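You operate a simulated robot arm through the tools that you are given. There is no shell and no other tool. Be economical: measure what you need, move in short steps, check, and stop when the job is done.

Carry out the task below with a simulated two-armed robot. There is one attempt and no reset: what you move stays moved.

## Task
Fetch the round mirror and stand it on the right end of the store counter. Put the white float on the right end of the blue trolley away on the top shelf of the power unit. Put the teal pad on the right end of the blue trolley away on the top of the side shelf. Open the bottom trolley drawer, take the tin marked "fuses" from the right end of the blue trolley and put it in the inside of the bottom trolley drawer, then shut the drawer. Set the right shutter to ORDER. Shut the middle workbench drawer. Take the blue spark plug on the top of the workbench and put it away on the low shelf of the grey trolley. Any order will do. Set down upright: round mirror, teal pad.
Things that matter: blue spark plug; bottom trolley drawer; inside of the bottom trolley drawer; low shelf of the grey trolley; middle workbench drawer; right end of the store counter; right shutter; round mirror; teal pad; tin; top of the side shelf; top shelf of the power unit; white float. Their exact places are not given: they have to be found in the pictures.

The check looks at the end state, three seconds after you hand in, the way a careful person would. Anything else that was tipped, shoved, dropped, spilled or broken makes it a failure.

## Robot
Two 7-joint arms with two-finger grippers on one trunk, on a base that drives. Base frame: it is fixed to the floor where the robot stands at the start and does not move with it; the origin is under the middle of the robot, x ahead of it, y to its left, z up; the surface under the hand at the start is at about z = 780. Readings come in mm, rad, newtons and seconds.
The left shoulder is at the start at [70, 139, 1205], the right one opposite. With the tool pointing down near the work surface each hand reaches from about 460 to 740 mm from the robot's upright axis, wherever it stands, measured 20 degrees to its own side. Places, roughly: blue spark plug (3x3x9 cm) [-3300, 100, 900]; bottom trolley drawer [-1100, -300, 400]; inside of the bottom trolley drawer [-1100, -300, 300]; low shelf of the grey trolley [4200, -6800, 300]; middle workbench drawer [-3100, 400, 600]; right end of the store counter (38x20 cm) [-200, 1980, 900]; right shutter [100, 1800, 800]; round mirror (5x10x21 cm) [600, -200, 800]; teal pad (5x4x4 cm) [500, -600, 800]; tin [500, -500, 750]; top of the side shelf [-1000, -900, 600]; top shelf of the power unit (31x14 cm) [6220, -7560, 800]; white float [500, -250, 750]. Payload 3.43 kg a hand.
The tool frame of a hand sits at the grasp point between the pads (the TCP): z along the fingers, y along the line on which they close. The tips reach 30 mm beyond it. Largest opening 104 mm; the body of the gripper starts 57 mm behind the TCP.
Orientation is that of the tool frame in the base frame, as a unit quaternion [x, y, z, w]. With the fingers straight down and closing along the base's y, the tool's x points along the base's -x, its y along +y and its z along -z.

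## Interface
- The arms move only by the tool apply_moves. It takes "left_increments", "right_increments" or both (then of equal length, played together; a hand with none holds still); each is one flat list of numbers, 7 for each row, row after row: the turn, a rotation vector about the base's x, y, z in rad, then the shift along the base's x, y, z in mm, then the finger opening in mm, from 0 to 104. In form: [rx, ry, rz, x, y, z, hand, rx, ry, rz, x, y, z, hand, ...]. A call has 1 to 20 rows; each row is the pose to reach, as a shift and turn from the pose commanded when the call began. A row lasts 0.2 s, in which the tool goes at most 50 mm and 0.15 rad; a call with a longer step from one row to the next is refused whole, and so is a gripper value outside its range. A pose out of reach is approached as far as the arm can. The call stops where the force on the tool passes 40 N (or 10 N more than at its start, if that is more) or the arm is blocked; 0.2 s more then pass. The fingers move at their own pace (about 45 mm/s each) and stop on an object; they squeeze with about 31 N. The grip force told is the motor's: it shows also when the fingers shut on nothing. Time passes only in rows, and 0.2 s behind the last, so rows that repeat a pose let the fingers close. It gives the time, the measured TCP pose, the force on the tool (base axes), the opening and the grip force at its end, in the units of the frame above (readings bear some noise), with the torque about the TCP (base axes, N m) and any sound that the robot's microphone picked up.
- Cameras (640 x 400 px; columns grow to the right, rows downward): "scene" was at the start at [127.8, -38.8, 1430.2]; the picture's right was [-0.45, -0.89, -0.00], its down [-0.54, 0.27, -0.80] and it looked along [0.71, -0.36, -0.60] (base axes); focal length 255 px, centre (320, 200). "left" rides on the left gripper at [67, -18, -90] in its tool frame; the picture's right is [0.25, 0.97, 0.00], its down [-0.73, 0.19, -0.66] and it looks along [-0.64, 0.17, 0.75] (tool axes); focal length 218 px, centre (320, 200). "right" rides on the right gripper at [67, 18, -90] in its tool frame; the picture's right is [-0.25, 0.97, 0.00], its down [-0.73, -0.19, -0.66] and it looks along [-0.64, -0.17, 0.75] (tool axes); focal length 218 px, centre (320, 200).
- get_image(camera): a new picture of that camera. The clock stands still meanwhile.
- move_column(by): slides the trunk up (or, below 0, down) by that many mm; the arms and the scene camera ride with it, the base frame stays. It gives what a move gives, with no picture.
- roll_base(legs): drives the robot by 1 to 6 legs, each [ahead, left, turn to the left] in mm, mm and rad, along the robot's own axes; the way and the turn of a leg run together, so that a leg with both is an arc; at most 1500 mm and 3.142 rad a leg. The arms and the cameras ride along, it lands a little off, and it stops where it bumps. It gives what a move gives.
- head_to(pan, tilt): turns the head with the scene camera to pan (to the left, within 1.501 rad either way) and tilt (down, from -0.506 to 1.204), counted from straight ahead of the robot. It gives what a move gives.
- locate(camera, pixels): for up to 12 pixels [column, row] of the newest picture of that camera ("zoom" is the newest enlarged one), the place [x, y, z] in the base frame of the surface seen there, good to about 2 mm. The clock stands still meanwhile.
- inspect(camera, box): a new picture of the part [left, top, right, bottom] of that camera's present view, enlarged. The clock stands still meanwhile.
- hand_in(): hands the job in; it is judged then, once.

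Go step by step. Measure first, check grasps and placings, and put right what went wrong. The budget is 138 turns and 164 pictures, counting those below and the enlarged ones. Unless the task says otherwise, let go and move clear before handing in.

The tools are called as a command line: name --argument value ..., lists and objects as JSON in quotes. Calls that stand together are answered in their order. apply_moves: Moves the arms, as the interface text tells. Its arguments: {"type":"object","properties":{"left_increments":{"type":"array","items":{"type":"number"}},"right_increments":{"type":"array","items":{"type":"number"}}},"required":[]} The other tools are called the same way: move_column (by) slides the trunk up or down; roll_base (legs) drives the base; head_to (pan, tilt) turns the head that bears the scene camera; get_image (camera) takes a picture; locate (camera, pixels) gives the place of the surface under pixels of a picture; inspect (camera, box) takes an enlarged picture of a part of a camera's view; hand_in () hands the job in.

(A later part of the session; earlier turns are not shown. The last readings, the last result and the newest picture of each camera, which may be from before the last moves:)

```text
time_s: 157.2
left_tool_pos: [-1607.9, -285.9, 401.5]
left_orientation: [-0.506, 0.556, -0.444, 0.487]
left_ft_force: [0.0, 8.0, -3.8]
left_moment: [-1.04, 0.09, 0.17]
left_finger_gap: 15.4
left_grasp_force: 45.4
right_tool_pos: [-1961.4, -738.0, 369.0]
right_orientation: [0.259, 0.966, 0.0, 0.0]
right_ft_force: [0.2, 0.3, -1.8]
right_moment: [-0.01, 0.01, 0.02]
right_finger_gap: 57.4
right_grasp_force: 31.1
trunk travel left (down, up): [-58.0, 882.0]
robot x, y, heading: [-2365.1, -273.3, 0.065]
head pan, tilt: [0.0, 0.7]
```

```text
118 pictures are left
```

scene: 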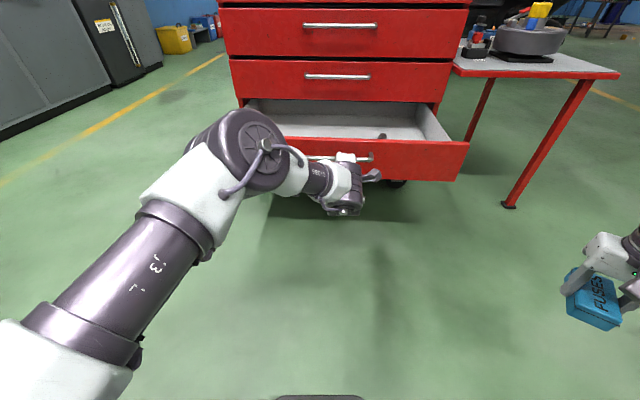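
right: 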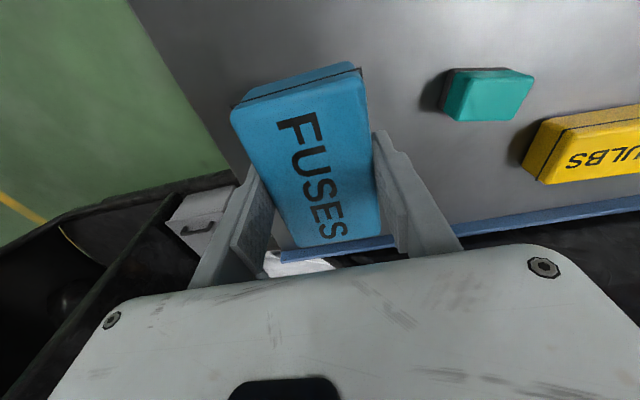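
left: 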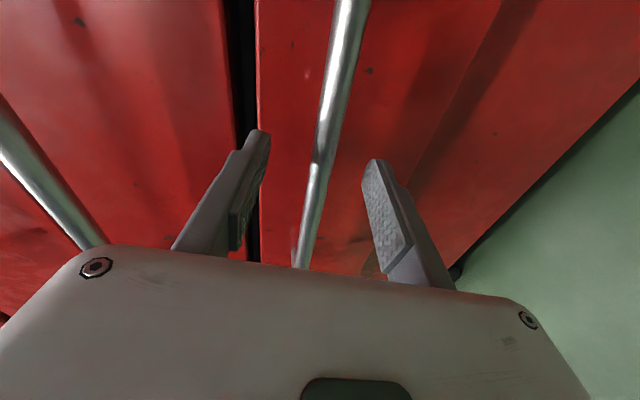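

Open by about 296 mm. Release, back off 150 mm, raise the column, and return the left hand to pointing down.

apply_moves --left_increments '[0, 0, 0, 0, 0, 0, 40, 0, 0, 0, 0, 0, 0, 70, 0, 0, 0, 0, 0, 0, 70]'

roll_base --legs '[[-150, 0, 0]]'

move_column --by 400

apply_moves --left_increments '[0, 0.131, 0, -22, 0, -7, 75, 0, 0.262, 0, -44, 0, -14, 75, 0, 0.393, 0, -66, 0, -21, 75, 0, 0.524, 0, -88, 0, -28, 75, 0, 0.655, 0, -110, 0, -35, 75, 0, 0.786, 0, -132, 0, -42, 75, 0, 0.917, 0, -154, 0, -49, 75, 0, 1.048, 0, -176, 0, -56, 75, 0, 1.179, 0, -198, 0, -63, 75, 0, 1.31, 0, -220, 0, -70, 75, 0, 1.447, 0, -249, 0, -76, 75]'

get_image --camera "scene"

```text
time_s: 158.0
left_tool_pos: [-1607.1, -286.2, 402.3]
left_orientation: [-0.507, 0.556, -0.445, 0.487]
left_ft_force: [0.2, 1.0, 0.5]
left_moment: [-0.01, -0.01, 0.0]
left_finger_gap: 69.8
left_grasp_force: 0.0
right_tool_pos: [-1961.3, -737.5, 368.5]
right_orientation: [0.259, 0.966, 0.0, 0.0]
right_ft_force: [-1.0, 0.3, -1.4]
right_moment: [-0.02, -0.01, 0.0]
right_finger_gap: 57.4
right_grasp_force: 31.2
trunk travel left (down, up): [-58.0, 882.0]
robot x, y, heading: [-2368.4, -274.2, 0.065]
head pan, tilt: [0.0, 0.7]
```

```text
time_s: 159.4
left_tool_pos: [-1758.3, -294.9, 400.7]
left_orientation: [-0.506, 0.556, -0.445, 0.487]
left_ft_force: [0.5, 0.1, -0.9]
left_moment: [-0.01, -0.01, -0.01]
left_finger_gap: 69.8
left_grasp_force: 0.1
right_tool_pos: [-2110.0, -747.0, 368.2]
right_orientation: [0.258, 0.966, 0.0, 0.001]
right_ft_force: [-0.4, -0.7, -1.3]
right_moment: [0.0, 0.0, -0.01]
right_finger_gap: 57.2
right_grasp_force: 30.9
trunk travel left (down, up): [-58.0, 882.0]
robot x, y, heading: [-2517.2, -284.5, 0.073]
head pan, tilt: [0.0, 0.7]
```

```text
time_s: 163.2
left_tool_pos: [-1758.8, -296.6, 801.6]
left_orientation: [-0.506, 0.556, -0.445, 0.487]
left_ft_force: [-0.5, -0.1, 0.2]
left_moment: [0.0, -0.01, 0.02]
left_finger_gap: 70.1
left_grasp_force: 0.0
right_tool_pos: [-2109.8, -748.2, 768.5]
right_orientation: [0.258, 0.966, -0.001, 0.0]
right_ft_force: [0.3, -0.1, -0.3]
right_moment: [-0.02, 0.0, 0.01]
right_finger_gap: 57.6
right_grasp_force: 30.7
trunk travel left (down, up): [-458.0, 482.0]
robot x, y, heading: [-2516.4, -284.7, 0.072]
head pan, tilt: [0.0, 0.7]
```

```text
time_s: 165.6
left_tool_pos: [-2007.8, -300.0, 725.6]
left_orientation: [-0.674, 0.738, 0.003, -0.003]
left_ft_force: [-0.4, -0.3, 0.4]
left_moment: [-0.01, -0.01, 0.02]
left_finger_gap: 75.0
left_grasp_force: 0.0
right_tool_pos: [-2111.7, -748.6, 768.7]
right_orientation: [0.258, 0.966, 0.001, 0.0]
right_ft_force: [0.1, -0.7, -0.8]
right_moment: [-0.01, 0.01, -0.01]
right_finger_gap: 57.1
right_grasp_force: 31.0
trunk travel left (down, up): [-458.0, 482.0]
robot x, y, heading: [-2515.7, -286.0, 0.069]
head pan, tilt: [0.0, 0.7]
```

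```text
117 pictures are left
```

scene: 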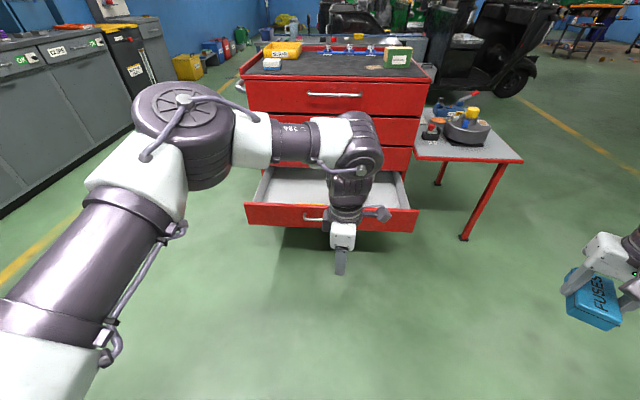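

inspect --camera "scene" --box '[235, 155, 427, 275]'

locate --camera "scene" --pixels '[[300, 185], [300, 198], [280, 180], [385, 195], [390, 185], [262, 180], [403, 180], [330, 190], [300, 205]]'

```text
3.33 times, centred on (331, 215) of scene
```

zoom: 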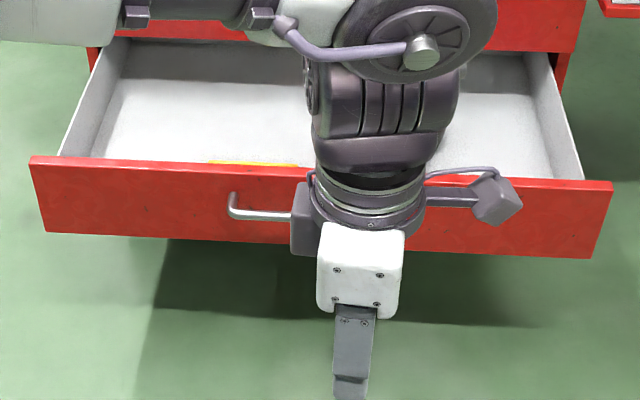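

```text
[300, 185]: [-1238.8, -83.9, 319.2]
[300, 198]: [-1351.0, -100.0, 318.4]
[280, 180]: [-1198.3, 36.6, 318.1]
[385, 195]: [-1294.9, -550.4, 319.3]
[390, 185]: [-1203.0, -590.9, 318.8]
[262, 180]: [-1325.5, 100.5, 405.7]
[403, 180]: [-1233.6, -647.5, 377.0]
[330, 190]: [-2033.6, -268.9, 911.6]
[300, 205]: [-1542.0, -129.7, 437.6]
```

Drawer floor z≈319, walls to 437; free area right side. I'll put the tin at about (-1420,-430): drive/turn so the right hand is over it.

roll_base --legs '[[480, -276, 0], [0, 0, 1.04]]'

get_image --camera "right"

```text
time_s: 171.4
left_tool_pos: [-1724.4, -102.4, 725.4]
left_orientation: [0.944, -0.329, -0.001, 0.004]
left_ft_force: [-1.2, 0.7, 0.0]
left_moment: [0.01, 0.01, 0.03]
left_finger_gap: 74.9
left_grasp_force: 0.0
right_tool_pos: [-1406.3, -434.7, 767.3]
right_orientation: [-0.233, 0.972, 0.0, 0.0]
right_ft_force: [0.1, -0.2, -2.1]
right_moment: [-0.02, 0.01, -0.03]
right_finger_gap: 57.3
right_grasp_force: 31.3
trunk travel left (down, up): [-458.0, 482.0]
robot x, y, heading: [-2017.7, -522.1, 1.062]
head pan, tilt: [0.0, 0.7]
```

```text
115 pictures are left
```

right: 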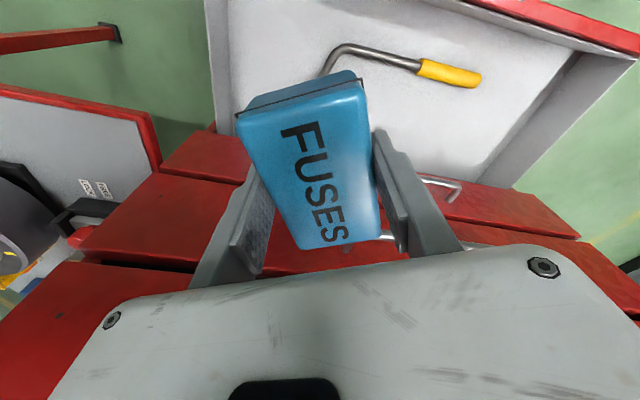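

A yellow-handled bent tool lies in the drawer; locate it relative to the tin's landing spot.

locate --camera "right" --pixels '[[328, 68], [345, 48], [415, 65], [478, 77], [420, 100], [240, 60], [220, 110], [400, 140], [370, 110]]'

```text
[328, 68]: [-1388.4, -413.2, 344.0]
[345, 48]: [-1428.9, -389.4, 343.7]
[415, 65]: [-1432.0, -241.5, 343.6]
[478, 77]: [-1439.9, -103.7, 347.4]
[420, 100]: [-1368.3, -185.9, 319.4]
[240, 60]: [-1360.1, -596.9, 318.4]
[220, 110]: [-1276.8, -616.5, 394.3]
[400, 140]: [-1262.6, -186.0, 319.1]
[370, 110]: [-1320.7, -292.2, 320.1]
```

Tool occupies y>-440; I'll place the tin at (-1440,-535). Shift the base and lower.

roll_base --legs '[[-104, -19, 0]]'

move_column --by -330

get_image --camera "right"

get_image --camera "scene"

```text
time_s: 172.6
left_tool_pos: [-1756.2, -199.5, 725.1]
left_orientation: [0.944, -0.331, 0.0, 0.002]
left_ft_force: [-0.4, -0.5, 0.5]
left_moment: [0.01, -0.03, 0.0]
left_finger_gap: 74.6
left_grasp_force: 0.1
right_tool_pos: [-1440.0, -531.8, 768.6]
right_orientation: [-0.233, 0.972, 0.001, -0.001]
right_ft_force: [-0.2, 0.2, -1.1]
right_moment: [0.0, 0.0, -0.02]
right_finger_gap: 57.2
right_grasp_force: 30.8
trunk travel left (down, up): [-458.0, 482.0]
robot x, y, heading: [-2050.4, -616.6, 1.06]
head pan, tilt: [0.0, 0.7]
```

```text
time_s: 175.8
left_tool_pos: [-1756.3, -200.1, 394.4]
left_orientation: [0.944, -0.33, 0.0, 0.003]
left_ft_force: [-0.2, -0.3, 0.2]
left_moment: [-0.02, 0.02, -0.01]
left_finger_gap: 75.2
left_grasp_force: 0.1
right_tool_pos: [-1438.4, -532.2, 439.1]
right_orientation: [-0.233, 0.972, 0.001, 0.0]
right_ft_force: [-0.4, -0.2, -1.5]
right_moment: [0.03, 0.0, -0.02]
right_finger_gap: 57.2
right_grasp_force: 30.7
trunk travel left (down, up): [-128.0, 812.0]
robot x, y, heading: [-2049.1, -617.2, 1.058]
head pan, tilt: [0.0, 0.7]
```

```text
114 pictures are left
```

right: 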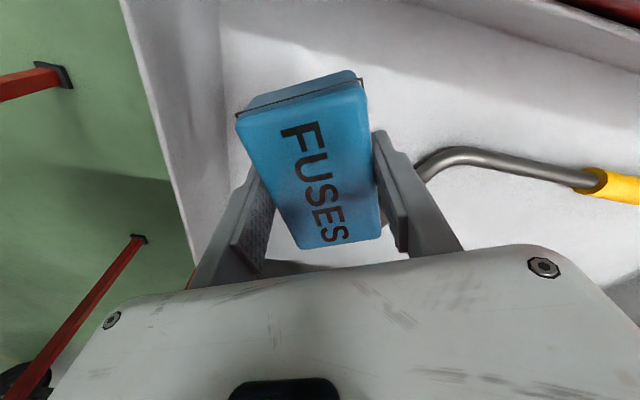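

```text
113 pictures are left
```

scene: 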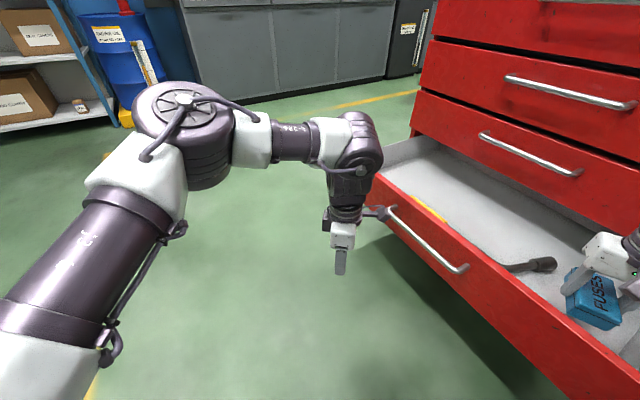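

locate --camera "scene" --pixels '[[552, 263], [540, 268], [510, 267], [570, 320], [600, 290], [545, 290]]'

```text
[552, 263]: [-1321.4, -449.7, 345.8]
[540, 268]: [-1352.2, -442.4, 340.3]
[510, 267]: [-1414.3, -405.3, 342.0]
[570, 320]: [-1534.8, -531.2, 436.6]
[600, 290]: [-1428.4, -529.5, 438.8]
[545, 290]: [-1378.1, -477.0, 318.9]
```

Clear of the tool. Lower onto the drawer floor, release, rise.

move_column --by -76

apply_moves --right_increments '[0, 0, 0, 0, 0, -2, 57, 0, 0, 0, 0, 0, -2, 65, 0, 0, 0, 0, 0, -2, 76, 0, 0, 0, 0, 0, -2, 76, 0, 0, 0, 0, 0, -2, 76]'

move_column --by 420

get_image --camera "right"

```text
time_s: 176.9
left_tool_pos: [-1757.5, -200.8, 320.4]
left_orientation: [0.944, -0.33, 0.0, 0.003]
left_ft_force: [-0.1, -0.6, -0.8]
left_moment: [-0.02, 0.02, -0.02]
left_finger_gap: 74.8
left_grasp_force: 0.1
right_tool_pos: [-1439.5, -531.9, 361.8]
right_orientation: [-0.232, 0.973, 0.001, 0.001]
right_ft_force: [0.2, -0.6, -0.2]
right_moment: [0.01, 0.04, 0.02]
right_finger_gap: 57.1
right_grasp_force: 31.1
trunk travel left (down, up): [-52.0, 888.0]
robot x, y, heading: [-2048.3, -619.0, 1.059]
head pan, tilt: [0.0, 0.7]
```

```text
time_s: 178.2
left_tool_pos: [-1755.4, -199.1, 317.8]
left_orientation: [0.944, -0.329, 0.0, 0.003]
left_ft_force: [1.2, 0.0, 0.9]
left_moment: [-0.02, -0.02, 0.0]
left_finger_gap: 75.1
left_grasp_force: 0.1
right_tool_pos: [-1439.1, -531.3, 360.1]
right_orientation: [-0.232, 0.973, 0.0, 0.0]
right_ft_force: [-0.3, 0.0, -0.2]
right_moment: [-0.02, 0.01, -0.01]
right_finger_gap: 76.4
right_grasp_force: 0.0
trunk travel left (down, up): [-52.0, 888.0]
robot x, y, heading: [-2049.9, -618.7, 1.06]
head pan, tilt: [0.0, 0.7]
```

```text
refused: 420 is not a number from -400 to 400
```

```text
112 pictures are left
```

right: 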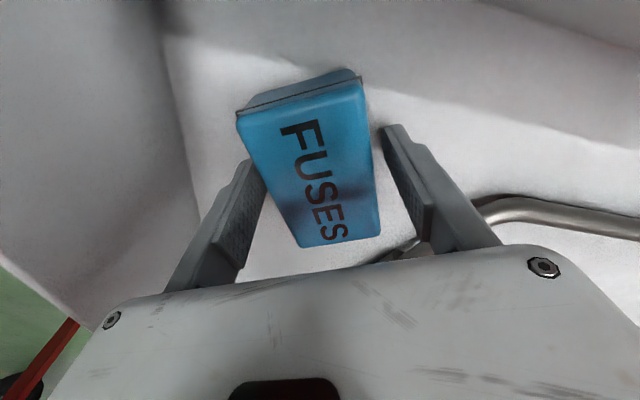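

The tin sits in the drawer. Rise, back off and face the drawer squarely to push it shut with the left hand pitched forward.

move_column --by 390

roll_base --legs '[[171, 554, 0], [0, 0, -1.06]]'

apply_moves --left_increments '[0, -0.131, 0, 22, 0, 5, 5, 0, -0.262, 0, 44, 0, 10, 5, 0, -0.393, 0, 66, 0, 15, 5, 0, -0.524, 0, 88, 0, 20, 5, 0, -0.655, 0, 110, 0, 25, 0, 0, -0.786, 0, 132, 0, 30, 0, 0, -0.917, 0, 154, 0, 35, 0, 0, -1.048, 0, 176, 0, 40, 0, 0, -1.179, 0, 198, 0, 45, 0, 0, -1.31, 0, 220, 0, 45, 0, 0, -1.447, 0, 249, 0, 45, 0]'

get_image --camera "scene"

```text
time_s: 181.9
left_tool_pos: [-1756.2, -198.5, 708.6]
left_orientation: [0.944, -0.329, 0.0, 0.004]
left_ft_force: [-0.3, -0.1, -0.5]
left_moment: [-0.03, -0.01, 0.03]
left_finger_gap: 75.1
left_grasp_force: 0.1
right_tool_pos: [-1437.6, -530.1, 750.7]
right_orientation: [-0.233, 0.972, 0.0, 0.0]
right_ft_force: [-0.7, 0.5, -0.5]
right_moment: [0.03, -0.02, 0.02]
right_finger_gap: 75.8
right_grasp_force: 0.1
trunk travel left (down, up): [-442.0, 498.0]
robot x, y, heading: [-2047.5, -616.0, 1.063]
head pan, tilt: [0.0, 0.7]
```

```text
time_s: 187.9
left_tool_pos: [-1948.3, -253.5, 709.7]
left_orientation: [-0.645, 0.764, 0.001, -0.002]
left_ft_force: [-0.5, 0.2, 1.1]
left_moment: [0.02, -0.01, -0.04]
left_finger_gap: 74.8
left_grasp_force: 0.0
right_tool_pos: [-2085.9, -691.8, 749.8]
right_orientation: [0.295, 0.955, 0.0, 0.001]
right_ft_force: [0.2, -0.1, 0.5]
right_moment: [0.03, -0.03, 0.01]
right_finger_gap: 76.0
right_grasp_force: 0.2
trunk travel left (down, up): [-442.0, 498.0]
robot x, y, heading: [-2456.1, -197.1, -0.012]
head pan, tilt: [0.0, 0.7]
```

```text
time_s: 190.3
left_tool_pos: [-1699.4, -255.0, 753.8]
left_orientation: [-0.484, 0.574, -0.427, 0.505]
left_ft_force: [0.3, 0.6, -0.1]
left_moment: [-0.03, -0.02, 0.01]
left_finger_gap: 0.0
left_grasp_force: 30.8
right_tool_pos: [-2086.7, -691.1, 750.1]
right_orientation: [0.296, 0.955, 0.0, 0.0]
right_ft_force: [-0.2, 0.3, 0.1]
right_moment: [-0.01, -0.01, -0.02]
right_finger_gap: 76.0
right_grasp_force: 0.0
trunk travel left (down, up): [-442.0, 498.0]
robot x, y, heading: [-2457.0, -195.7, -0.006]
head pan, tilt: [0.0, 0.7]
```

```text
111 pictures are left
```

scene: 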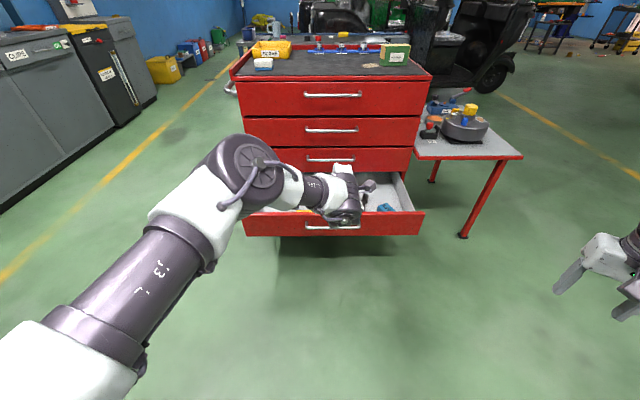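

Lower to z≈354 (below the bar) and drive ahead to push the drawer in.

move_column --by -400

roll_base --legs '[[385, 2, 0]]'

get_image --camera "scene"

```text
time_s: 194.1
left_tool_pos: [-1699.4, -253.5, 354.3]
left_orientation: [-0.485, 0.574, -0.425, 0.504]
left_ft_force: [0.0, -0.3, 0.4]
left_moment: [-0.02, 0.0, 0.03]
left_finger_gap: 0.0
left_grasp_force: 31.0
right_tool_pos: [-2086.2, -691.8, 350.6]
right_orientation: [0.296, 0.955, 0.001, 0.002]
right_ft_force: [-0.5, -0.1, 0.5]
right_moment: [0.01, 0.02, -0.05]
right_finger_gap: 76.0
right_grasp_force: 0.0
trunk travel left (down, up): [-42.0, 898.0]
robot x, y, heading: [-2457.0, -200.1, -0.01]
head pan, tilt: [0.0, 0.7]
```

```text
time_s: 196.6
left_tool_pos: [-1314.6, -253.2, 353.2]
left_orientation: [-0.486, 0.574, -0.425, 0.504]
left_ft_force: [0.4, 0.2, -0.8]
left_moment: [-0.02, -0.01, -0.02]
left_finger_gap: 0.2
left_grasp_force: 30.8
right_tool_pos: [-1699.4, -692.2, 350.0]
right_orientation: [0.295, 0.956, 0.001, 0.001]
right_ft_force: [-0.2, -0.3, 0.6]
right_moment: [-0.02, 0.0, -0.01]
right_finger_gap: 75.8
right_grasp_force: 0.1
trunk travel left (down, up): [-42.0, 898.0]
robot x, y, heading: [-2066.3, -198.2, -0.006]
head pan, tilt: [0.0, 0.7]
```

```text
110 pictures are left
```

scene: 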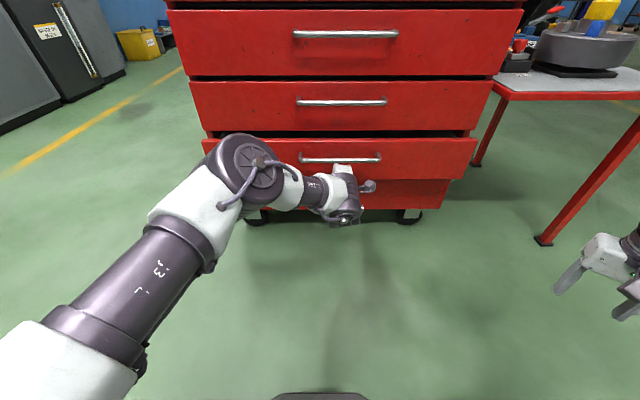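

Almost shut; finish with the arm in 10 mm steps until it resists.

apply_moves --left_increments '[0, 0, 0, 10, 0, 0, 0, 0, 0, 0, 20, 0, 0, 0, 0, 0, 0, 28, 0, 0, 0, 0, 0, 0, 36, 0, 0, 0, 0, 0, 0, 42, 0, 0, 0, 0, 0, 0, 48, 0, 0, 0]'

inspect --camera "scene" --box '[180, 70, 500, 270]'

```text
time_s: 197.8
left_tool_pos: [-1276.2, -252.1, 352.2]
left_orientation: [-0.484, 0.577, -0.423, 0.504]
left_ft_force: [-18.6, 3.5, 7.3]
left_moment: [0.07, -0.34, 0.23]
left_finger_gap: 0.2
left_grasp_force: 31.1
right_tool_pos: [-1699.8, -690.9, 351.0]
right_orientation: [0.294, 0.956, 0.002, 0.002]
right_ft_force: [0.8, -0.3, 0.0]
right_moment: [0.04, 0.0, -0.02]
right_finger_gap: 76.2
right_grasp_force: 0.1
trunk travel left (down, up): [-42.0, 898.0]
robot x, y, heading: [-2073.6, -199.4, -0.006]
head pan, tilt: [0.0, 0.7]
stopped in row 6 (left hand): the force on the tool passed its limit at 53 N (the readings are from after the stop); the commanded pose is now the measured one
```

```text
2.00 times, centred on (340, 170) of scene
```

zoom: 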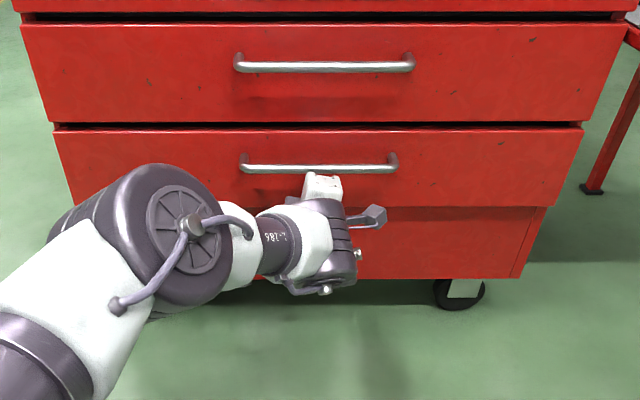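

It hit the stop at 53 N. Back off and verify all faces flush.

roll_base --legs '[[-250, 0, 0]]'

move_column --by 400

get_image --camera "scene"

```text
time_s: 199.6
left_tool_pos: [-1526.5, -248.5, 350.5]
left_orientation: [-0.486, 0.576, -0.421, 0.505]
left_ft_force: [-0.1, -0.2, -0.6]
left_moment: [0.0, 0.01, 0.01]
left_finger_gap: 0.0
left_grasp_force: 30.7
right_tool_pos: [-1949.6, -689.2, 350.1]
right_orientation: [0.292, 0.956, 0.001, 0.0]
right_ft_force: [0.7, -0.7, 0.8]
right_moment: [0.01, 0.01, 0.0]
right_finger_gap: 76.2
right_grasp_force: 0.1
trunk travel left (down, up): [-42.0, 898.0]
robot x, y, heading: [-2323.2, -198.6, 0.003]
head pan, tilt: [0.0, 0.7]
```

```text
time_s: 203.4
left_tool_pos: [-1526.5, -248.5, 749.1]
left_orientation: [-0.486, 0.576, -0.421, 0.505]
left_ft_force: [0.0, 0.0, -0.1]
left_moment: [-0.02, 0.0, 0.0]
left_finger_gap: 0.0
left_grasp_force: 31.1
right_tool_pos: [-1947.8, -689.0, 749.2]
right_orientation: [0.292, 0.956, 0.001, 0.001]
right_ft_force: [0.0, 0.1, -0.1]
right_moment: [-0.08, 0.03, 0.0]
right_finger_gap: 76.1
right_grasp_force: 0.1
trunk travel left (down, up): [-442.0, 498.0]
robot x, y, heading: [-2321.4, -196.9, -0.002]
head pan, tilt: [0.0, 0.7]
```

```text
108 pictures are left
```

scene: 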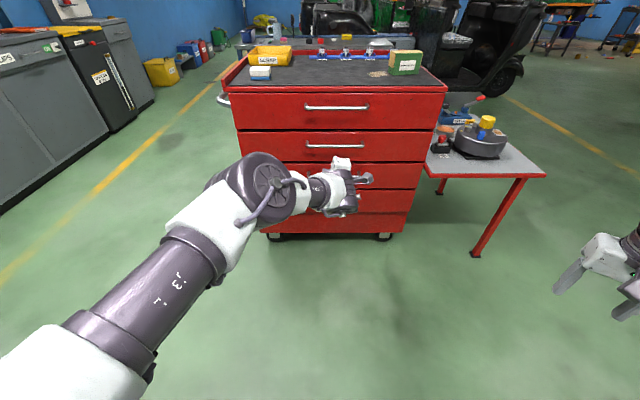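

inspect --camera "scene" --box '[230, 140, 430, 250]'

locate --camera "scene" --pixels '[[375, 205], [400, 195], [400, 172], [410, 145], [380, 220], [395, 210]]'

head_to --pan 1.5 --tilt 0.3

get_image --camera "scene"

```text
3.20 times, centred on (330, 195) of scene
```

zoom: 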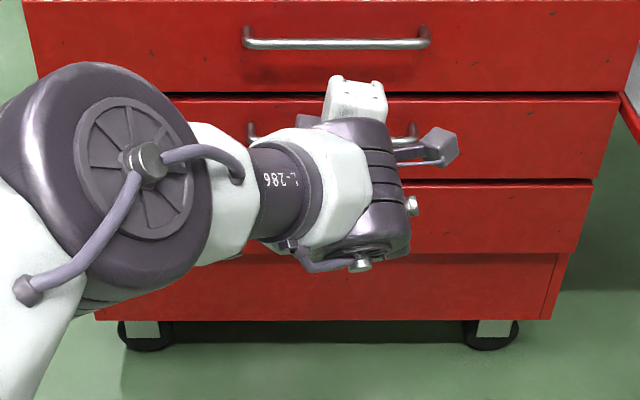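

```text
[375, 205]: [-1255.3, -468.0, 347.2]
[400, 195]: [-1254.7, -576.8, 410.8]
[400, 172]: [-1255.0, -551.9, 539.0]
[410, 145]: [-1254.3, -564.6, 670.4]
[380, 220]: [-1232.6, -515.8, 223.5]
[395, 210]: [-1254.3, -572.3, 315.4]
```

```text
time_s: 205.0
left_tool_pos: [-1525.9, -249.0, 748.8]
left_orientation: [-0.486, 0.577, -0.421, 0.504]
left_ft_force: [-0.3, -0.3, 0.1]
left_moment: [0.01, -0.01, -0.03]
left_finger_gap: 0.2
left_grasp_force: 31.0
right_tool_pos: [-1949.4, -688.7, 749.0]
right_orientation: [0.292, 0.956, 0.001, 0.0]
right_ft_force: [0.6, 0.5, 0.4]
right_moment: [-0.01, 0.0, 0.01]
right_finger_gap: 76.1
right_grasp_force: 0.1
trunk travel left (down, up): [-442.0, 498.0]
robot x, y, heading: [-2322.3, -199.1, -0.002]
head pan, tilt: [1.499, 0.3]
```

```text
106 pictures are left
```

scene: 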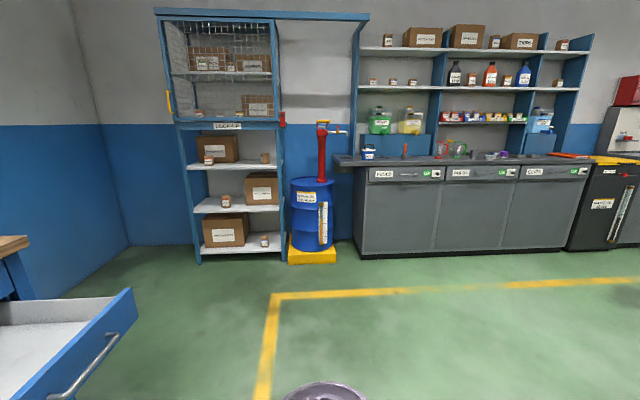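

Bottom drawer is flush (-1255) and closed. Next the workbench behind: its open drawer shows at lower left. Locate it, then move clear and turn toward it.

locate --camera "scene" --pixels '[[100, 320], [130, 293], [40, 385], [115, 335], [20, 243], [15, 275], [60, 320], [320, 270], [390, 250]]'

roll_base --legs '[[200, 0, 0], [0, 0, 1.57], [0, 0, 1.0]]'

head_to --pan 0.6 --tilt 0.55

get_image --camera "scene"

```text
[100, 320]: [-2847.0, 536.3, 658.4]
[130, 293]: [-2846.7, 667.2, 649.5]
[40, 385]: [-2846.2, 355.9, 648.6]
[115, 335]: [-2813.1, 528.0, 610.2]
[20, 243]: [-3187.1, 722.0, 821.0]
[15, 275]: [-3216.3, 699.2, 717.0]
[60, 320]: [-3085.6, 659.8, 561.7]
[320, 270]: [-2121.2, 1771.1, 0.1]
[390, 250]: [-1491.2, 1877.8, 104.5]
```

```text
time_s: 212.9
left_tool_pos: [-2760.8, 282.7, 750.1]
left_orientation: [0.692, 0.299, -0.36, -0.549]
left_ft_force: [-0.3, 0.4, 0.6]
left_moment: [0.01, 0.01, 0.03]
left_finger_gap: 0.1
left_grasp_force: 30.8
right_tool_pos: [-2166.6, 417.0, 750.2]
right_orientation: [0.831, -0.556, 0.0, 0.0]
right_ft_force: [-0.2, 0.1, 0.0]
right_moment: [0.0, -0.02, -0.02]
right_finger_gap: 76.0
right_grasp_force: 0.1
trunk travel left (down, up): [-442.0, 498.0]
robot x, y, heading: [-2125.1, -197.1, 2.55]
head pan, tilt: [1.499, 0.3]
```

```text
time_s: 214.1
left_tool_pos: [-2759.8, 283.4, 750.2]
left_orientation: [0.692, 0.298, -0.361, -0.549]
left_ft_force: [0.2, 0.2, 0.5]
left_moment: [-0.02, -0.03, 0.0]
left_finger_gap: 0.0
left_grasp_force: 30.9
right_tool_pos: [-2164.4, 416.2, 749.9]
right_orientation: [0.831, -0.556, 0.0, 0.001]
right_ft_force: [0.9, 1.0, -0.2]
right_moment: [0.01, 0.0, -0.02]
right_finger_gap: 75.9
right_grasp_force: 0.0
trunk travel left (down, up): [-442.0, 498.0]
robot x, y, heading: [-2127.3, -197.0, 2.554]
head pan, tilt: [0.6, 0.55]
```

```text
105 pictures are left
```

scene: 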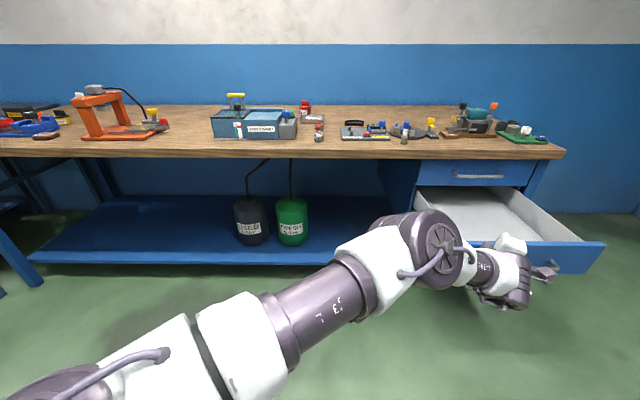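

The bench top shows several small items; look for the blue spark plug.

inspect --camera "scene" --box '[200, 85, 400, 160]'

inspect --camera "scene" --box '[380, 85, 580, 160]'

locate --camera "scene" --pixels '[[320, 145], [450, 150], [375, 125], [405, 130], [430, 128], [286, 117], [600, 255], [500, 255], [420, 215]]'

```text
3.20 times, centred on (300, 122) of scene
```

zoom: 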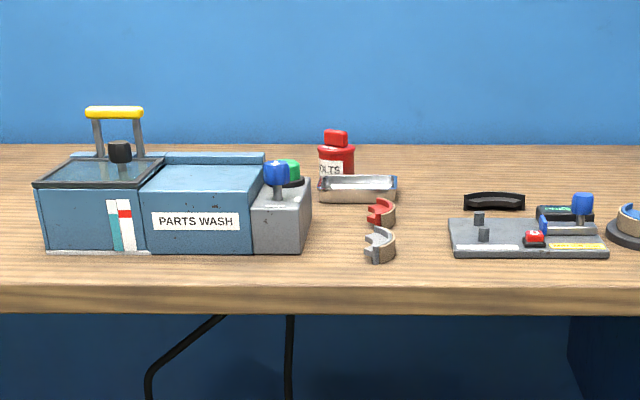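

```text
3.20 times, centred on (480, 122) of scene
```

zoom: 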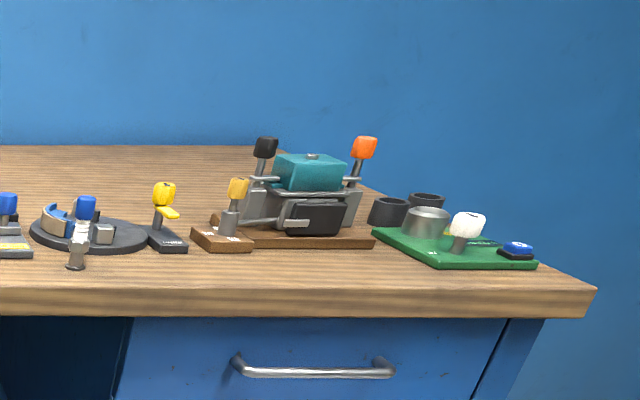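

```text
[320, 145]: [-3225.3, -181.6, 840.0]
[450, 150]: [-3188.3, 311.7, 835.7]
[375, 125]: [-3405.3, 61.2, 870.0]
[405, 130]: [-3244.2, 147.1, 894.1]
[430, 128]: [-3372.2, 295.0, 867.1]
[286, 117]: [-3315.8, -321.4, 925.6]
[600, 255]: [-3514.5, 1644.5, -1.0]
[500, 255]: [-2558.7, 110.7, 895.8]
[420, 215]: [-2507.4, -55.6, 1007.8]
```

The spark plug with blue cap stands at about (-3244,147), bench top z≈835. First the drawer: face it squarely (heading π), left hand pitched forward in front of it.

roll_base --legs '[[230, -544, 0], [0, 0, 0.588]]'

head_to --pan 0.0 --tilt 0.6

get_image --camera "scene"

get_image --camera "left"

```text
time_s: 219.2
left_tool_pos: [-2816.4, 421.8, 750.1]
left_orientation: [0.571, 0.493, -0.509, -0.416]
left_ft_force: [0.4, -0.1, -0.4]
left_moment: [-0.02, 0.04, -0.03]
left_finger_gap: 0.1
left_grasp_force: 30.7
right_tool_pos: [-2405.3, 871.6, 749.3]
right_orientation: [0.96, -0.281, 0.0, -0.001]
right_ft_force: [0.0, -0.1, 0.3]
right_moment: [-0.01, 0.01, -0.04]
right_finger_gap: 76.0
right_grasp_force: 0.1
trunk travel left (down, up): [-442.0, 498.0]
robot x, y, heading: [-2022.3, 391.7, -3.119]
head pan, tilt: [0.6, 0.55]
```

```text
time_s: 220.2
left_tool_pos: [-2817.1, 421.6, 749.6]
left_orientation: [0.571, 0.493, -0.509, -0.415]
left_ft_force: [0.6, 0.0, 1.0]
left_moment: [0.01, 0.03, 0.01]
left_finger_gap: 0.0
left_grasp_force: 31.0
right_tool_pos: [-2404.8, 871.4, 750.5]
right_orientation: [0.96, -0.282, 0.0, 0.001]
right_ft_force: [-0.2, 0.6, 0.6]
right_moment: [-0.01, 0.0, 0.03]
right_finger_gap: 76.0
right_grasp_force: 0.1
trunk travel left (down, up): [-442.0, 498.0]
robot x, y, heading: [-2020.5, 386.6, -3.123]
head pan, tilt: [0.0, 0.6]
```

```text
102 pictures are left
```

scene: 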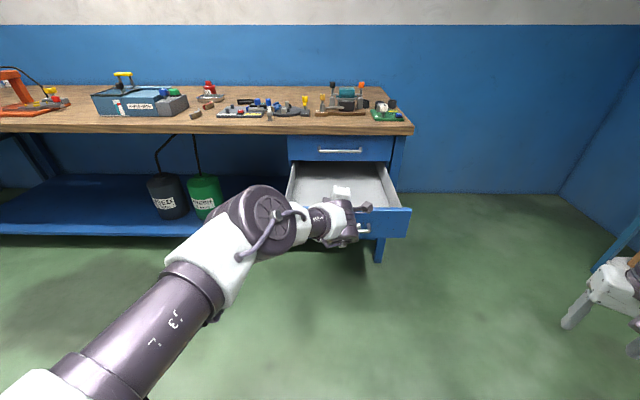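

```text
101 pictures are left
```

left: 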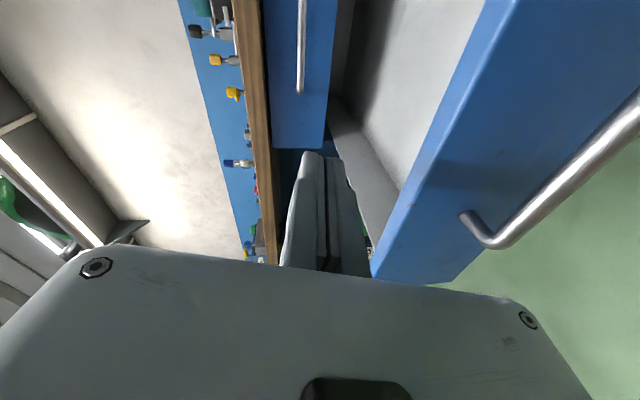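

locate --camera "left" --pixels '[[385, 270], [440, 275], [470, 225], [600, 140], [500, 150], [480, 250], [300, 60], [300, 125], [520, 10], [370, 165]]'

locate --camera "scene" --pixels '[[408, 212], [408, 232], [380, 235], [380, 218], [340, 150], [390, 150], [365, 190], [295, 145], [391, 116], [270, 118]]'

```text
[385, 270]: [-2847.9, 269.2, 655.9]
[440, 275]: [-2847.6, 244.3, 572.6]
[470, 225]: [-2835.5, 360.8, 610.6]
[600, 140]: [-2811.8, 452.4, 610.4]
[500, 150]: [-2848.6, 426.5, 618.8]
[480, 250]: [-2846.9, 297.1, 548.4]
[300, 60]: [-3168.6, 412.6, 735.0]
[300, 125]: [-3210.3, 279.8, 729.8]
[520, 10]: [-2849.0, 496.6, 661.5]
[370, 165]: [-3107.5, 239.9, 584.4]
```

```text
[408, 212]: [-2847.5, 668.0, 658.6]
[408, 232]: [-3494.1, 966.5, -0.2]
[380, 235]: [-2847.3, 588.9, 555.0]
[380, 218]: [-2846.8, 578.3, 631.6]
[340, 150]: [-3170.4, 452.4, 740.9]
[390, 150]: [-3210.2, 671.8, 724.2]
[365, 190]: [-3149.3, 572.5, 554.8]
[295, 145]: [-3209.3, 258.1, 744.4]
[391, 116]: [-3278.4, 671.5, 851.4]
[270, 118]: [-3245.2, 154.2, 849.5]
```

Drawer front: y 235–670, z 548–660, x -2847; closed plane is x≈-3210. Back up, lower to z≈575 at y≈455 and push.

roll_base --legs '[[-80, -33, 0]]'

move_column --by -175

roll_base --legs '[[200, -4, 0]]'

get_image --camera "scene"

```text
time_s: 221.2
left_tool_pos: [-2736.5, 456.9, 750.2]
left_orientation: [0.571, 0.492, -0.509, -0.416]
left_ft_force: [-0.1, 0.8, 0.1]
left_moment: [0.01, -0.01, 0.01]
left_finger_gap: 0.1
left_grasp_force: 31.1
right_tool_pos: [-2323.7, 905.5, 749.8]
right_orientation: [0.959, -0.283, -0.001, 0.0]
right_ft_force: [0.6, 0.2, 0.4]
right_moment: [0.0, 0.03, -0.02]
right_finger_gap: 76.0
right_grasp_force: 0.2
trunk travel left (down, up): [-442.0, 498.0]
robot x, y, heading: [-1944.4, 425.7, -3.118]
head pan, tilt: [0.0, 0.6]
```

```text
time_s: 223.2
left_tool_pos: [-2736.5, 456.0, 575.8]
left_orientation: [0.571, 0.491, -0.509, -0.416]
left_ft_force: [-0.1, 0.0, 0.5]
left_moment: [-0.02, -0.02, -0.02]
left_finger_gap: 0.2
left_grasp_force: 30.8
right_tool_pos: [-2323.9, 905.0, 575.3]
right_orientation: [0.959, -0.282, -0.001, 0.0]
right_ft_force: [-0.7, -0.3, -0.2]
right_moment: [0.0, -0.01, 0.03]
right_finger_gap: 76.0
right_grasp_force: 0.0
trunk travel left (down, up): [-267.0, 673.0]
robot x, y, heading: [-1941.5, 423.3, -3.127]
head pan, tilt: [0.0, 0.6]
```

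```text
time_s: 224.8
left_tool_pos: [-2934.7, 461.6, 574.2]
left_orientation: [0.573, 0.49, -0.508, -0.417]
left_ft_force: [0.0, 0.4, -0.5]
left_moment: [0.02, 0.02, -0.02]
left_finger_gap: 0.0
left_grasp_force: 30.6
right_tool_pos: [-2518.9, 908.1, 574.8]
right_orientation: [0.959, -0.285, 0.0, 0.0]
right_ft_force: [-0.7, -0.6, 0.4]
right_moment: [-0.01, -0.03, -0.01]
right_finger_gap: 76.0
right_grasp_force: 0.0
trunk travel left (down, up): [-267.0, 673.0]
robot x, y, heading: [-2136.6, 422.0, -3.124]
head pan, tilt: [0.0, 0.6]
```

```text
100 pictures are left
```

scene: 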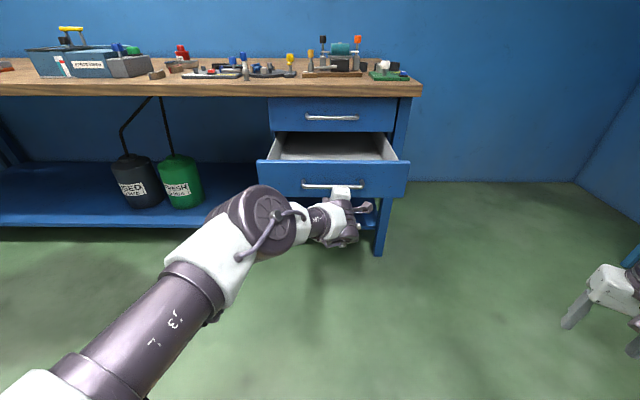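

It slides. Drive 215 more and finish by arm.

roll_base --legs '[[215, -4, 0]]'

apply_moves --left_increments '[0, 0, 0, -10, 0, 0, 0, 0, 0, 0, -20, 0, 0, 0, 0, 0, 0, -28, 0, 0, 0, 0, 0, 0, -36, 0, 0, 0, 0, 0, 0, -42, 0, 0, 0, 0, 0, 0, -48, 0, 0, 0]'

get_image --camera "scene"

```text
time_s: 226.4
left_tool_pos: [-3138.7, 460.6, 573.8]
left_orientation: [0.571, 0.491, -0.508, -0.417]
left_ft_force: [0.0, 0.5, 0.2]
left_moment: [-0.03, 0.01, -0.02]
left_finger_gap: 0.0
left_grasp_force: 30.6
right_tool_pos: [-2725.8, 909.4, 575.2]
right_orientation: [0.959, -0.284, 0.0, 0.0]
right_ft_force: [-0.4, 0.8, 0.0]
right_moment: [-0.01, 0.0, -0.01]
right_finger_gap: 75.8
right_grasp_force: 0.0
trunk travel left (down, up): [-267.0, 673.0]
robot x, y, heading: [-2343.1, 428.4, -3.122]
head pan, tilt: [0.0, 0.6]
```

```text
time_s: 227.8
left_tool_pos: [-3185.8, 459.7, 572.9]
left_orientation: [0.572, 0.491, -0.508, -0.417]
left_ft_force: [-0.5, 0.0, -1.2]
left_moment: [-0.01, 0.02, 0.01]
left_finger_gap: 0.1
left_grasp_force: 31.4
right_tool_pos: [-2724.3, 907.6, 574.9]
right_orientation: [0.959, -0.283, 0.0, 0.001]
right_ft_force: [-0.3, 0.4, 0.1]
right_moment: [0.02, 0.0, -0.02]
right_finger_gap: 76.0
right_grasp_force: 0.1
trunk travel left (down, up): [-267.0, 673.0]
robot x, y, heading: [-2345.2, 421.9, -3.13]
head pan, tilt: [0.0, 0.6]
```

```text
99 pictures are left
```

scene: 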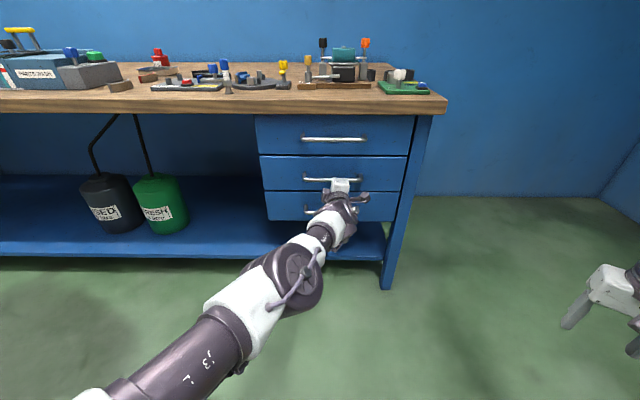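

apply_moves --left_increments '[0, 0, 0, -4, 0, 0, 0, 0, 0, 0, -8, 0, 0, 0, 0, 0, 0, -12, 0, 0, 0, 0, 0, 0, -16, 0, 0, 0]'

roll_base --legs '[[-300, 0, 0]]'

move_column --by 300

get_image --camera "scene"

```text
time_s: 228.9
left_tool_pos: [-3187.8, 460.5, 578.7]
left_orientation: [0.575, 0.491, -0.504, -0.417]
left_ft_force: [17.2, -2.3, 2.7]
left_moment: [0.04, 0.23, 0.16]
left_finger_gap: 0.0
left_grasp_force: 31.1
left hand out of reach, approached as far as the arm can: row 1, 2, 3, 4
right_tool_pos: [-2721.7, 908.2, 574.9]
right_orientation: [0.959, -0.283, -0.001, 0.0]
right_ft_force: [0.8, -1.1, -0.5]
right_moment: [-0.02, 0.01, -0.04]
right_finger_gap: 76.1
right_grasp_force: 0.0
trunk travel left (down, up): [-267.0, 673.0]
robot x, y, heading: [-2338.1, 421.4, -3.123]
head pan, tilt: [0.0, 0.6]
stopped in row 4 (left hand): the force on the tool passed its limit at 45 N (the readings are from after the stop); the commanded pose is now the measured one
```

```text
time_s: 231.0
left_tool_pos: [-2884.5, 461.2, 576.3]
left_orientation: [0.575, 0.492, -0.504, -0.416]
left_ft_force: [-0.1, -0.3, -0.4]
left_moment: [0.01, 0.0, 0.0]
left_finger_gap: 0.0
left_grasp_force: 30.4
right_tool_pos: [-2420.9, 912.5, 575.7]
right_orientation: [0.959, -0.282, -0.002, 0.001]
right_ft_force: [1.5, 0.0, 0.4]
right_moment: [0.01, 0.01, 0.02]
right_finger_gap: 76.2
right_grasp_force: 0.1
trunk travel left (down, up): [-267.0, 673.0]
robot x, y, heading: [-2036.3, 427.8, -3.12]
head pan, tilt: [0.0, 0.6]
```

```text
time_s: 234.0
left_tool_pos: [-2885.4, 462.5, 876.8]
left_orientation: [0.575, 0.492, -0.504, -0.416]
left_ft_force: [-0.4, 0.3, -0.1]
left_moment: [0.0, -0.03, -0.02]
left_finger_gap: 0.2
left_grasp_force: 30.3
right_tool_pos: [-2422.4, 911.2, 875.6]
right_orientation: [0.96, -0.281, 0.001, 0.002]
right_ft_force: [-1.1, 0.0, 0.4]
right_moment: [0.01, 0.03, 0.0]
right_finger_gap: 76.1
right_grasp_force: 0.1
trunk travel left (down, up): [-567.0, 373.0]
robot x, y, heading: [-2037.1, 431.9, -3.122]
head pan, tilt: [0.0, 0.6]
```

```text
98 pictures are left
```

scene: 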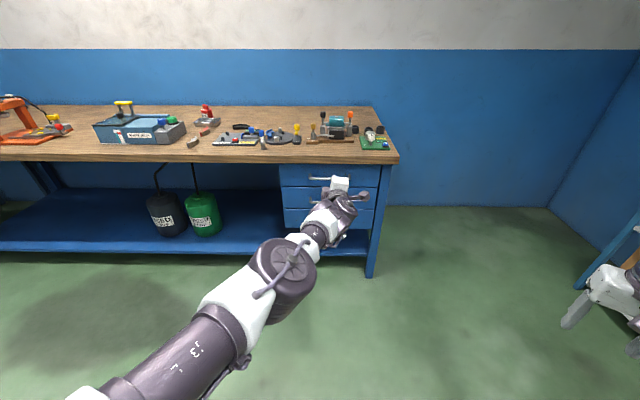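

Drawer looks flush; verify by measuring, and zoom on the spark plug at (263,140).

locate --camera "scene" --pixels '[[292, 180], [292, 198], [370, 198], [295, 218], [370, 180], [365, 215]]'

inspect --camera "scene" --box '[200, 110, 328, 160]'

```text
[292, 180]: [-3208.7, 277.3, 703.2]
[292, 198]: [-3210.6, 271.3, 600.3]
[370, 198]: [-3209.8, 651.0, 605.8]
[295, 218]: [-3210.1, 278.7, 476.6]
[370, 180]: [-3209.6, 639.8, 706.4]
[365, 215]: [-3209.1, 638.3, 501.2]
```

```text
5.00 times, centred on (264, 135) of scene
```

zoom: 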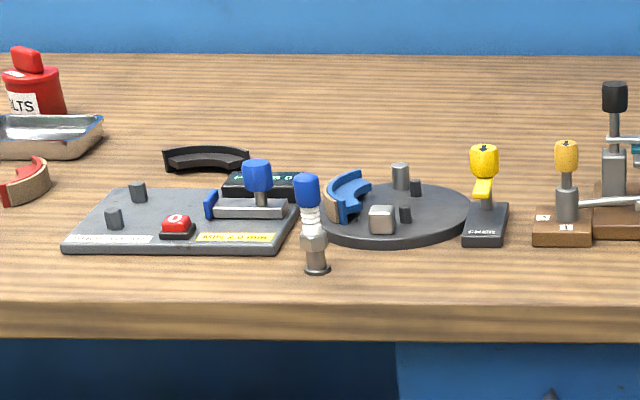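

Drawer closed (all at -3210). The plug stands free at the bench front (zoom (310,225)). I'll grip it from the side with the hand level, so roll the left hand 80° about its axis to close horizontally.

locate --camera "zoom" --pixels '[[315, 266], [307, 182], [312, 215], [384, 240], [330, 200], [290, 248], [478, 240]]'

apply_moves --left_increments '[-0.1383, -0.0025, -0.0203, 0, 0, 0, 20, -0.2766, -0.005, -0.0406, 0, 0, 0, 40, -0.4149, -0.0075, -0.0609, 0, 0, 0, 60, -0.5532, -0.01, -0.0812, 0, 0, 0, 60, -0.6915, -0.0125, -0.1015, 0, 0, 0, 60, -0.8298, -0.015, -0.1218, 0, 0, 0, 60, -0.9681, -0.0175, -0.1421, 0, 0, 0, 60, -1.1064, -0.02, -0.1624, 0, 0, 0, 60, -1.2447, -0.0225, -0.1827, 0, 0, 0, 60, -1.383, -0.025, -0.203, 0, 0, 0, 60]'

```text
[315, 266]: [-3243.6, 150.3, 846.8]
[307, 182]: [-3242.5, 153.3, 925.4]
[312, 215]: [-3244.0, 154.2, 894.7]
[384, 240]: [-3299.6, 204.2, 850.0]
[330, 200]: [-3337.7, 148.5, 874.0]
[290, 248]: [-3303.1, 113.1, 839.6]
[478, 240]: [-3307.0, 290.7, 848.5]
```

```text
time_s: 236.2
left_tool_pos: [-2787.4, 442.6, 898.0]
left_orientation: [0.756, 0.009, -0.655, 0.008]
left_ft_force: [0.4, -0.4, 0.1]
left_moment: [-0.02, 0.04, -0.03]
left_finger_gap: 59.8
left_grasp_force: 0.0
left hand out of reach, approached as far as the arm can: row 4, 6, 7, 8, 9, 10
right_tool_pos: [-2420.9, 911.7, 875.8]
right_orientation: [0.959, -0.282, -0.001, 0.0]
right_ft_force: [0.7, -0.6, -0.3]
right_moment: [-0.01, -0.01, 0.0]
right_finger_gap: 76.1
right_grasp_force: 0.1
trunk travel left (down, up): [-567.0, 373.0]
robot x, y, heading: [-2038.9, 432.4, -3.119]
head pan, tilt: [0.0, 0.6]
```

The hand is now level, closing horizontally. To keep the wrist camera above the bench I pitch it to 30° down, then drive in until just short of the plug.

apply_moves --left_increments '[0, -0.13, 0, 0, 0, 0, 46, 0, -0.26, 0, 0, 0, 0, 46, 0, -0.38, 0, 0, 0, 0, 46]'

roll_base --legs '[[0, 282, 0], [390, 0, 0]]'

get_image --camera "left"

get_image --camera "scene"

```text
time_s: 237.0
left_tool_pos: [-2765.6, 446.6, 899.9]
left_orientation: [0.867, 0.009, -0.499, 0.008]
left_ft_force: [-0.9, 0.1, 0.4]
left_moment: [0.02, 0.04, 0.01]
left_finger_gap: 46.0
left_grasp_force: 0.0
left hand out of reach, approached as far as the arm can: row 1, 2, 3
right_tool_pos: [-2419.3, 912.5, 875.5]
right_orientation: [0.96, -0.282, -0.001, 0.001]
right_ft_force: [0.3, 0.8, 0.1]
right_moment: [-0.01, 0.06, -0.02]
right_finger_gap: 76.1
right_grasp_force: 0.1
trunk travel left (down, up): [-567.0, 373.0]
robot x, y, heading: [-2038.8, 430.4, -3.117]
head pan, tilt: [0.0, 0.6]
```

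```text
time_s: 241.0
left_tool_pos: [-3154.8, 143.6, 900.0]
left_orientation: [0.866, 0.014, -0.5, 0.011]
left_ft_force: [-0.8, -0.1, -0.8]
left_moment: [0.04, 0.01, -0.03]
left_finger_gap: 46.1
left_grasp_force: 0.1
right_tool_pos: [-2817.5, 613.4, 875.3]
right_orientation: [0.961, -0.275, -0.001, -0.001]
right_ft_force: [0.6, -0.5, -0.5]
right_moment: [-0.02, -0.01, 0.05]
right_finger_gap: 75.9
right_grasp_force: 0.1
trunk travel left (down, up): [-567.0, 373.0]
robot x, y, heading: [-2428.5, 139.2, -3.111]
head pan, tilt: [0.0, 0.6]
```

```text
96 pictures are left
```

left: 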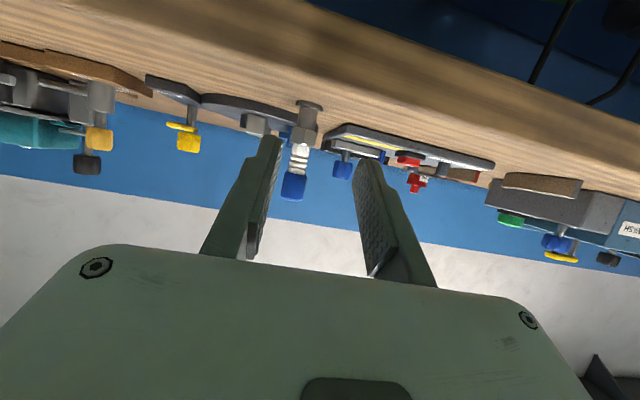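

```text
95 pictures are left
```

scene: 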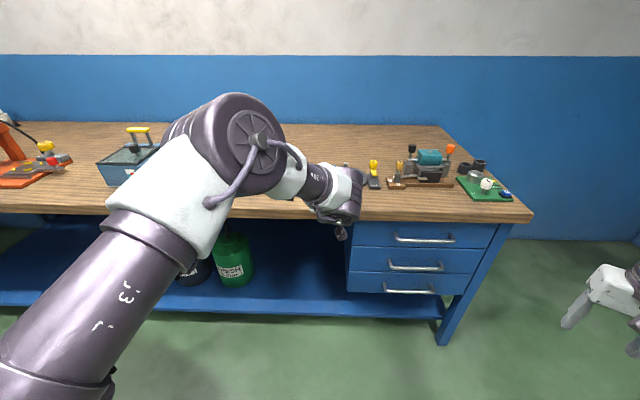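

The plug is in view between the fingers (303,140). Measure its exact place from here.

locate --camera "left" --pixels '[[309, 106], [303, 135], [297, 165], [293, 185], [262, 125], [340, 165], [335, 140]]'

```text
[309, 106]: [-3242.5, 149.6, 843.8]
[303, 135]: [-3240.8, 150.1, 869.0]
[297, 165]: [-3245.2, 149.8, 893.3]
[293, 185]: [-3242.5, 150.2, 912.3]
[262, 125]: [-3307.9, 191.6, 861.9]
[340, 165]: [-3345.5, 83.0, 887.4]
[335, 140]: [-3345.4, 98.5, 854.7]
```

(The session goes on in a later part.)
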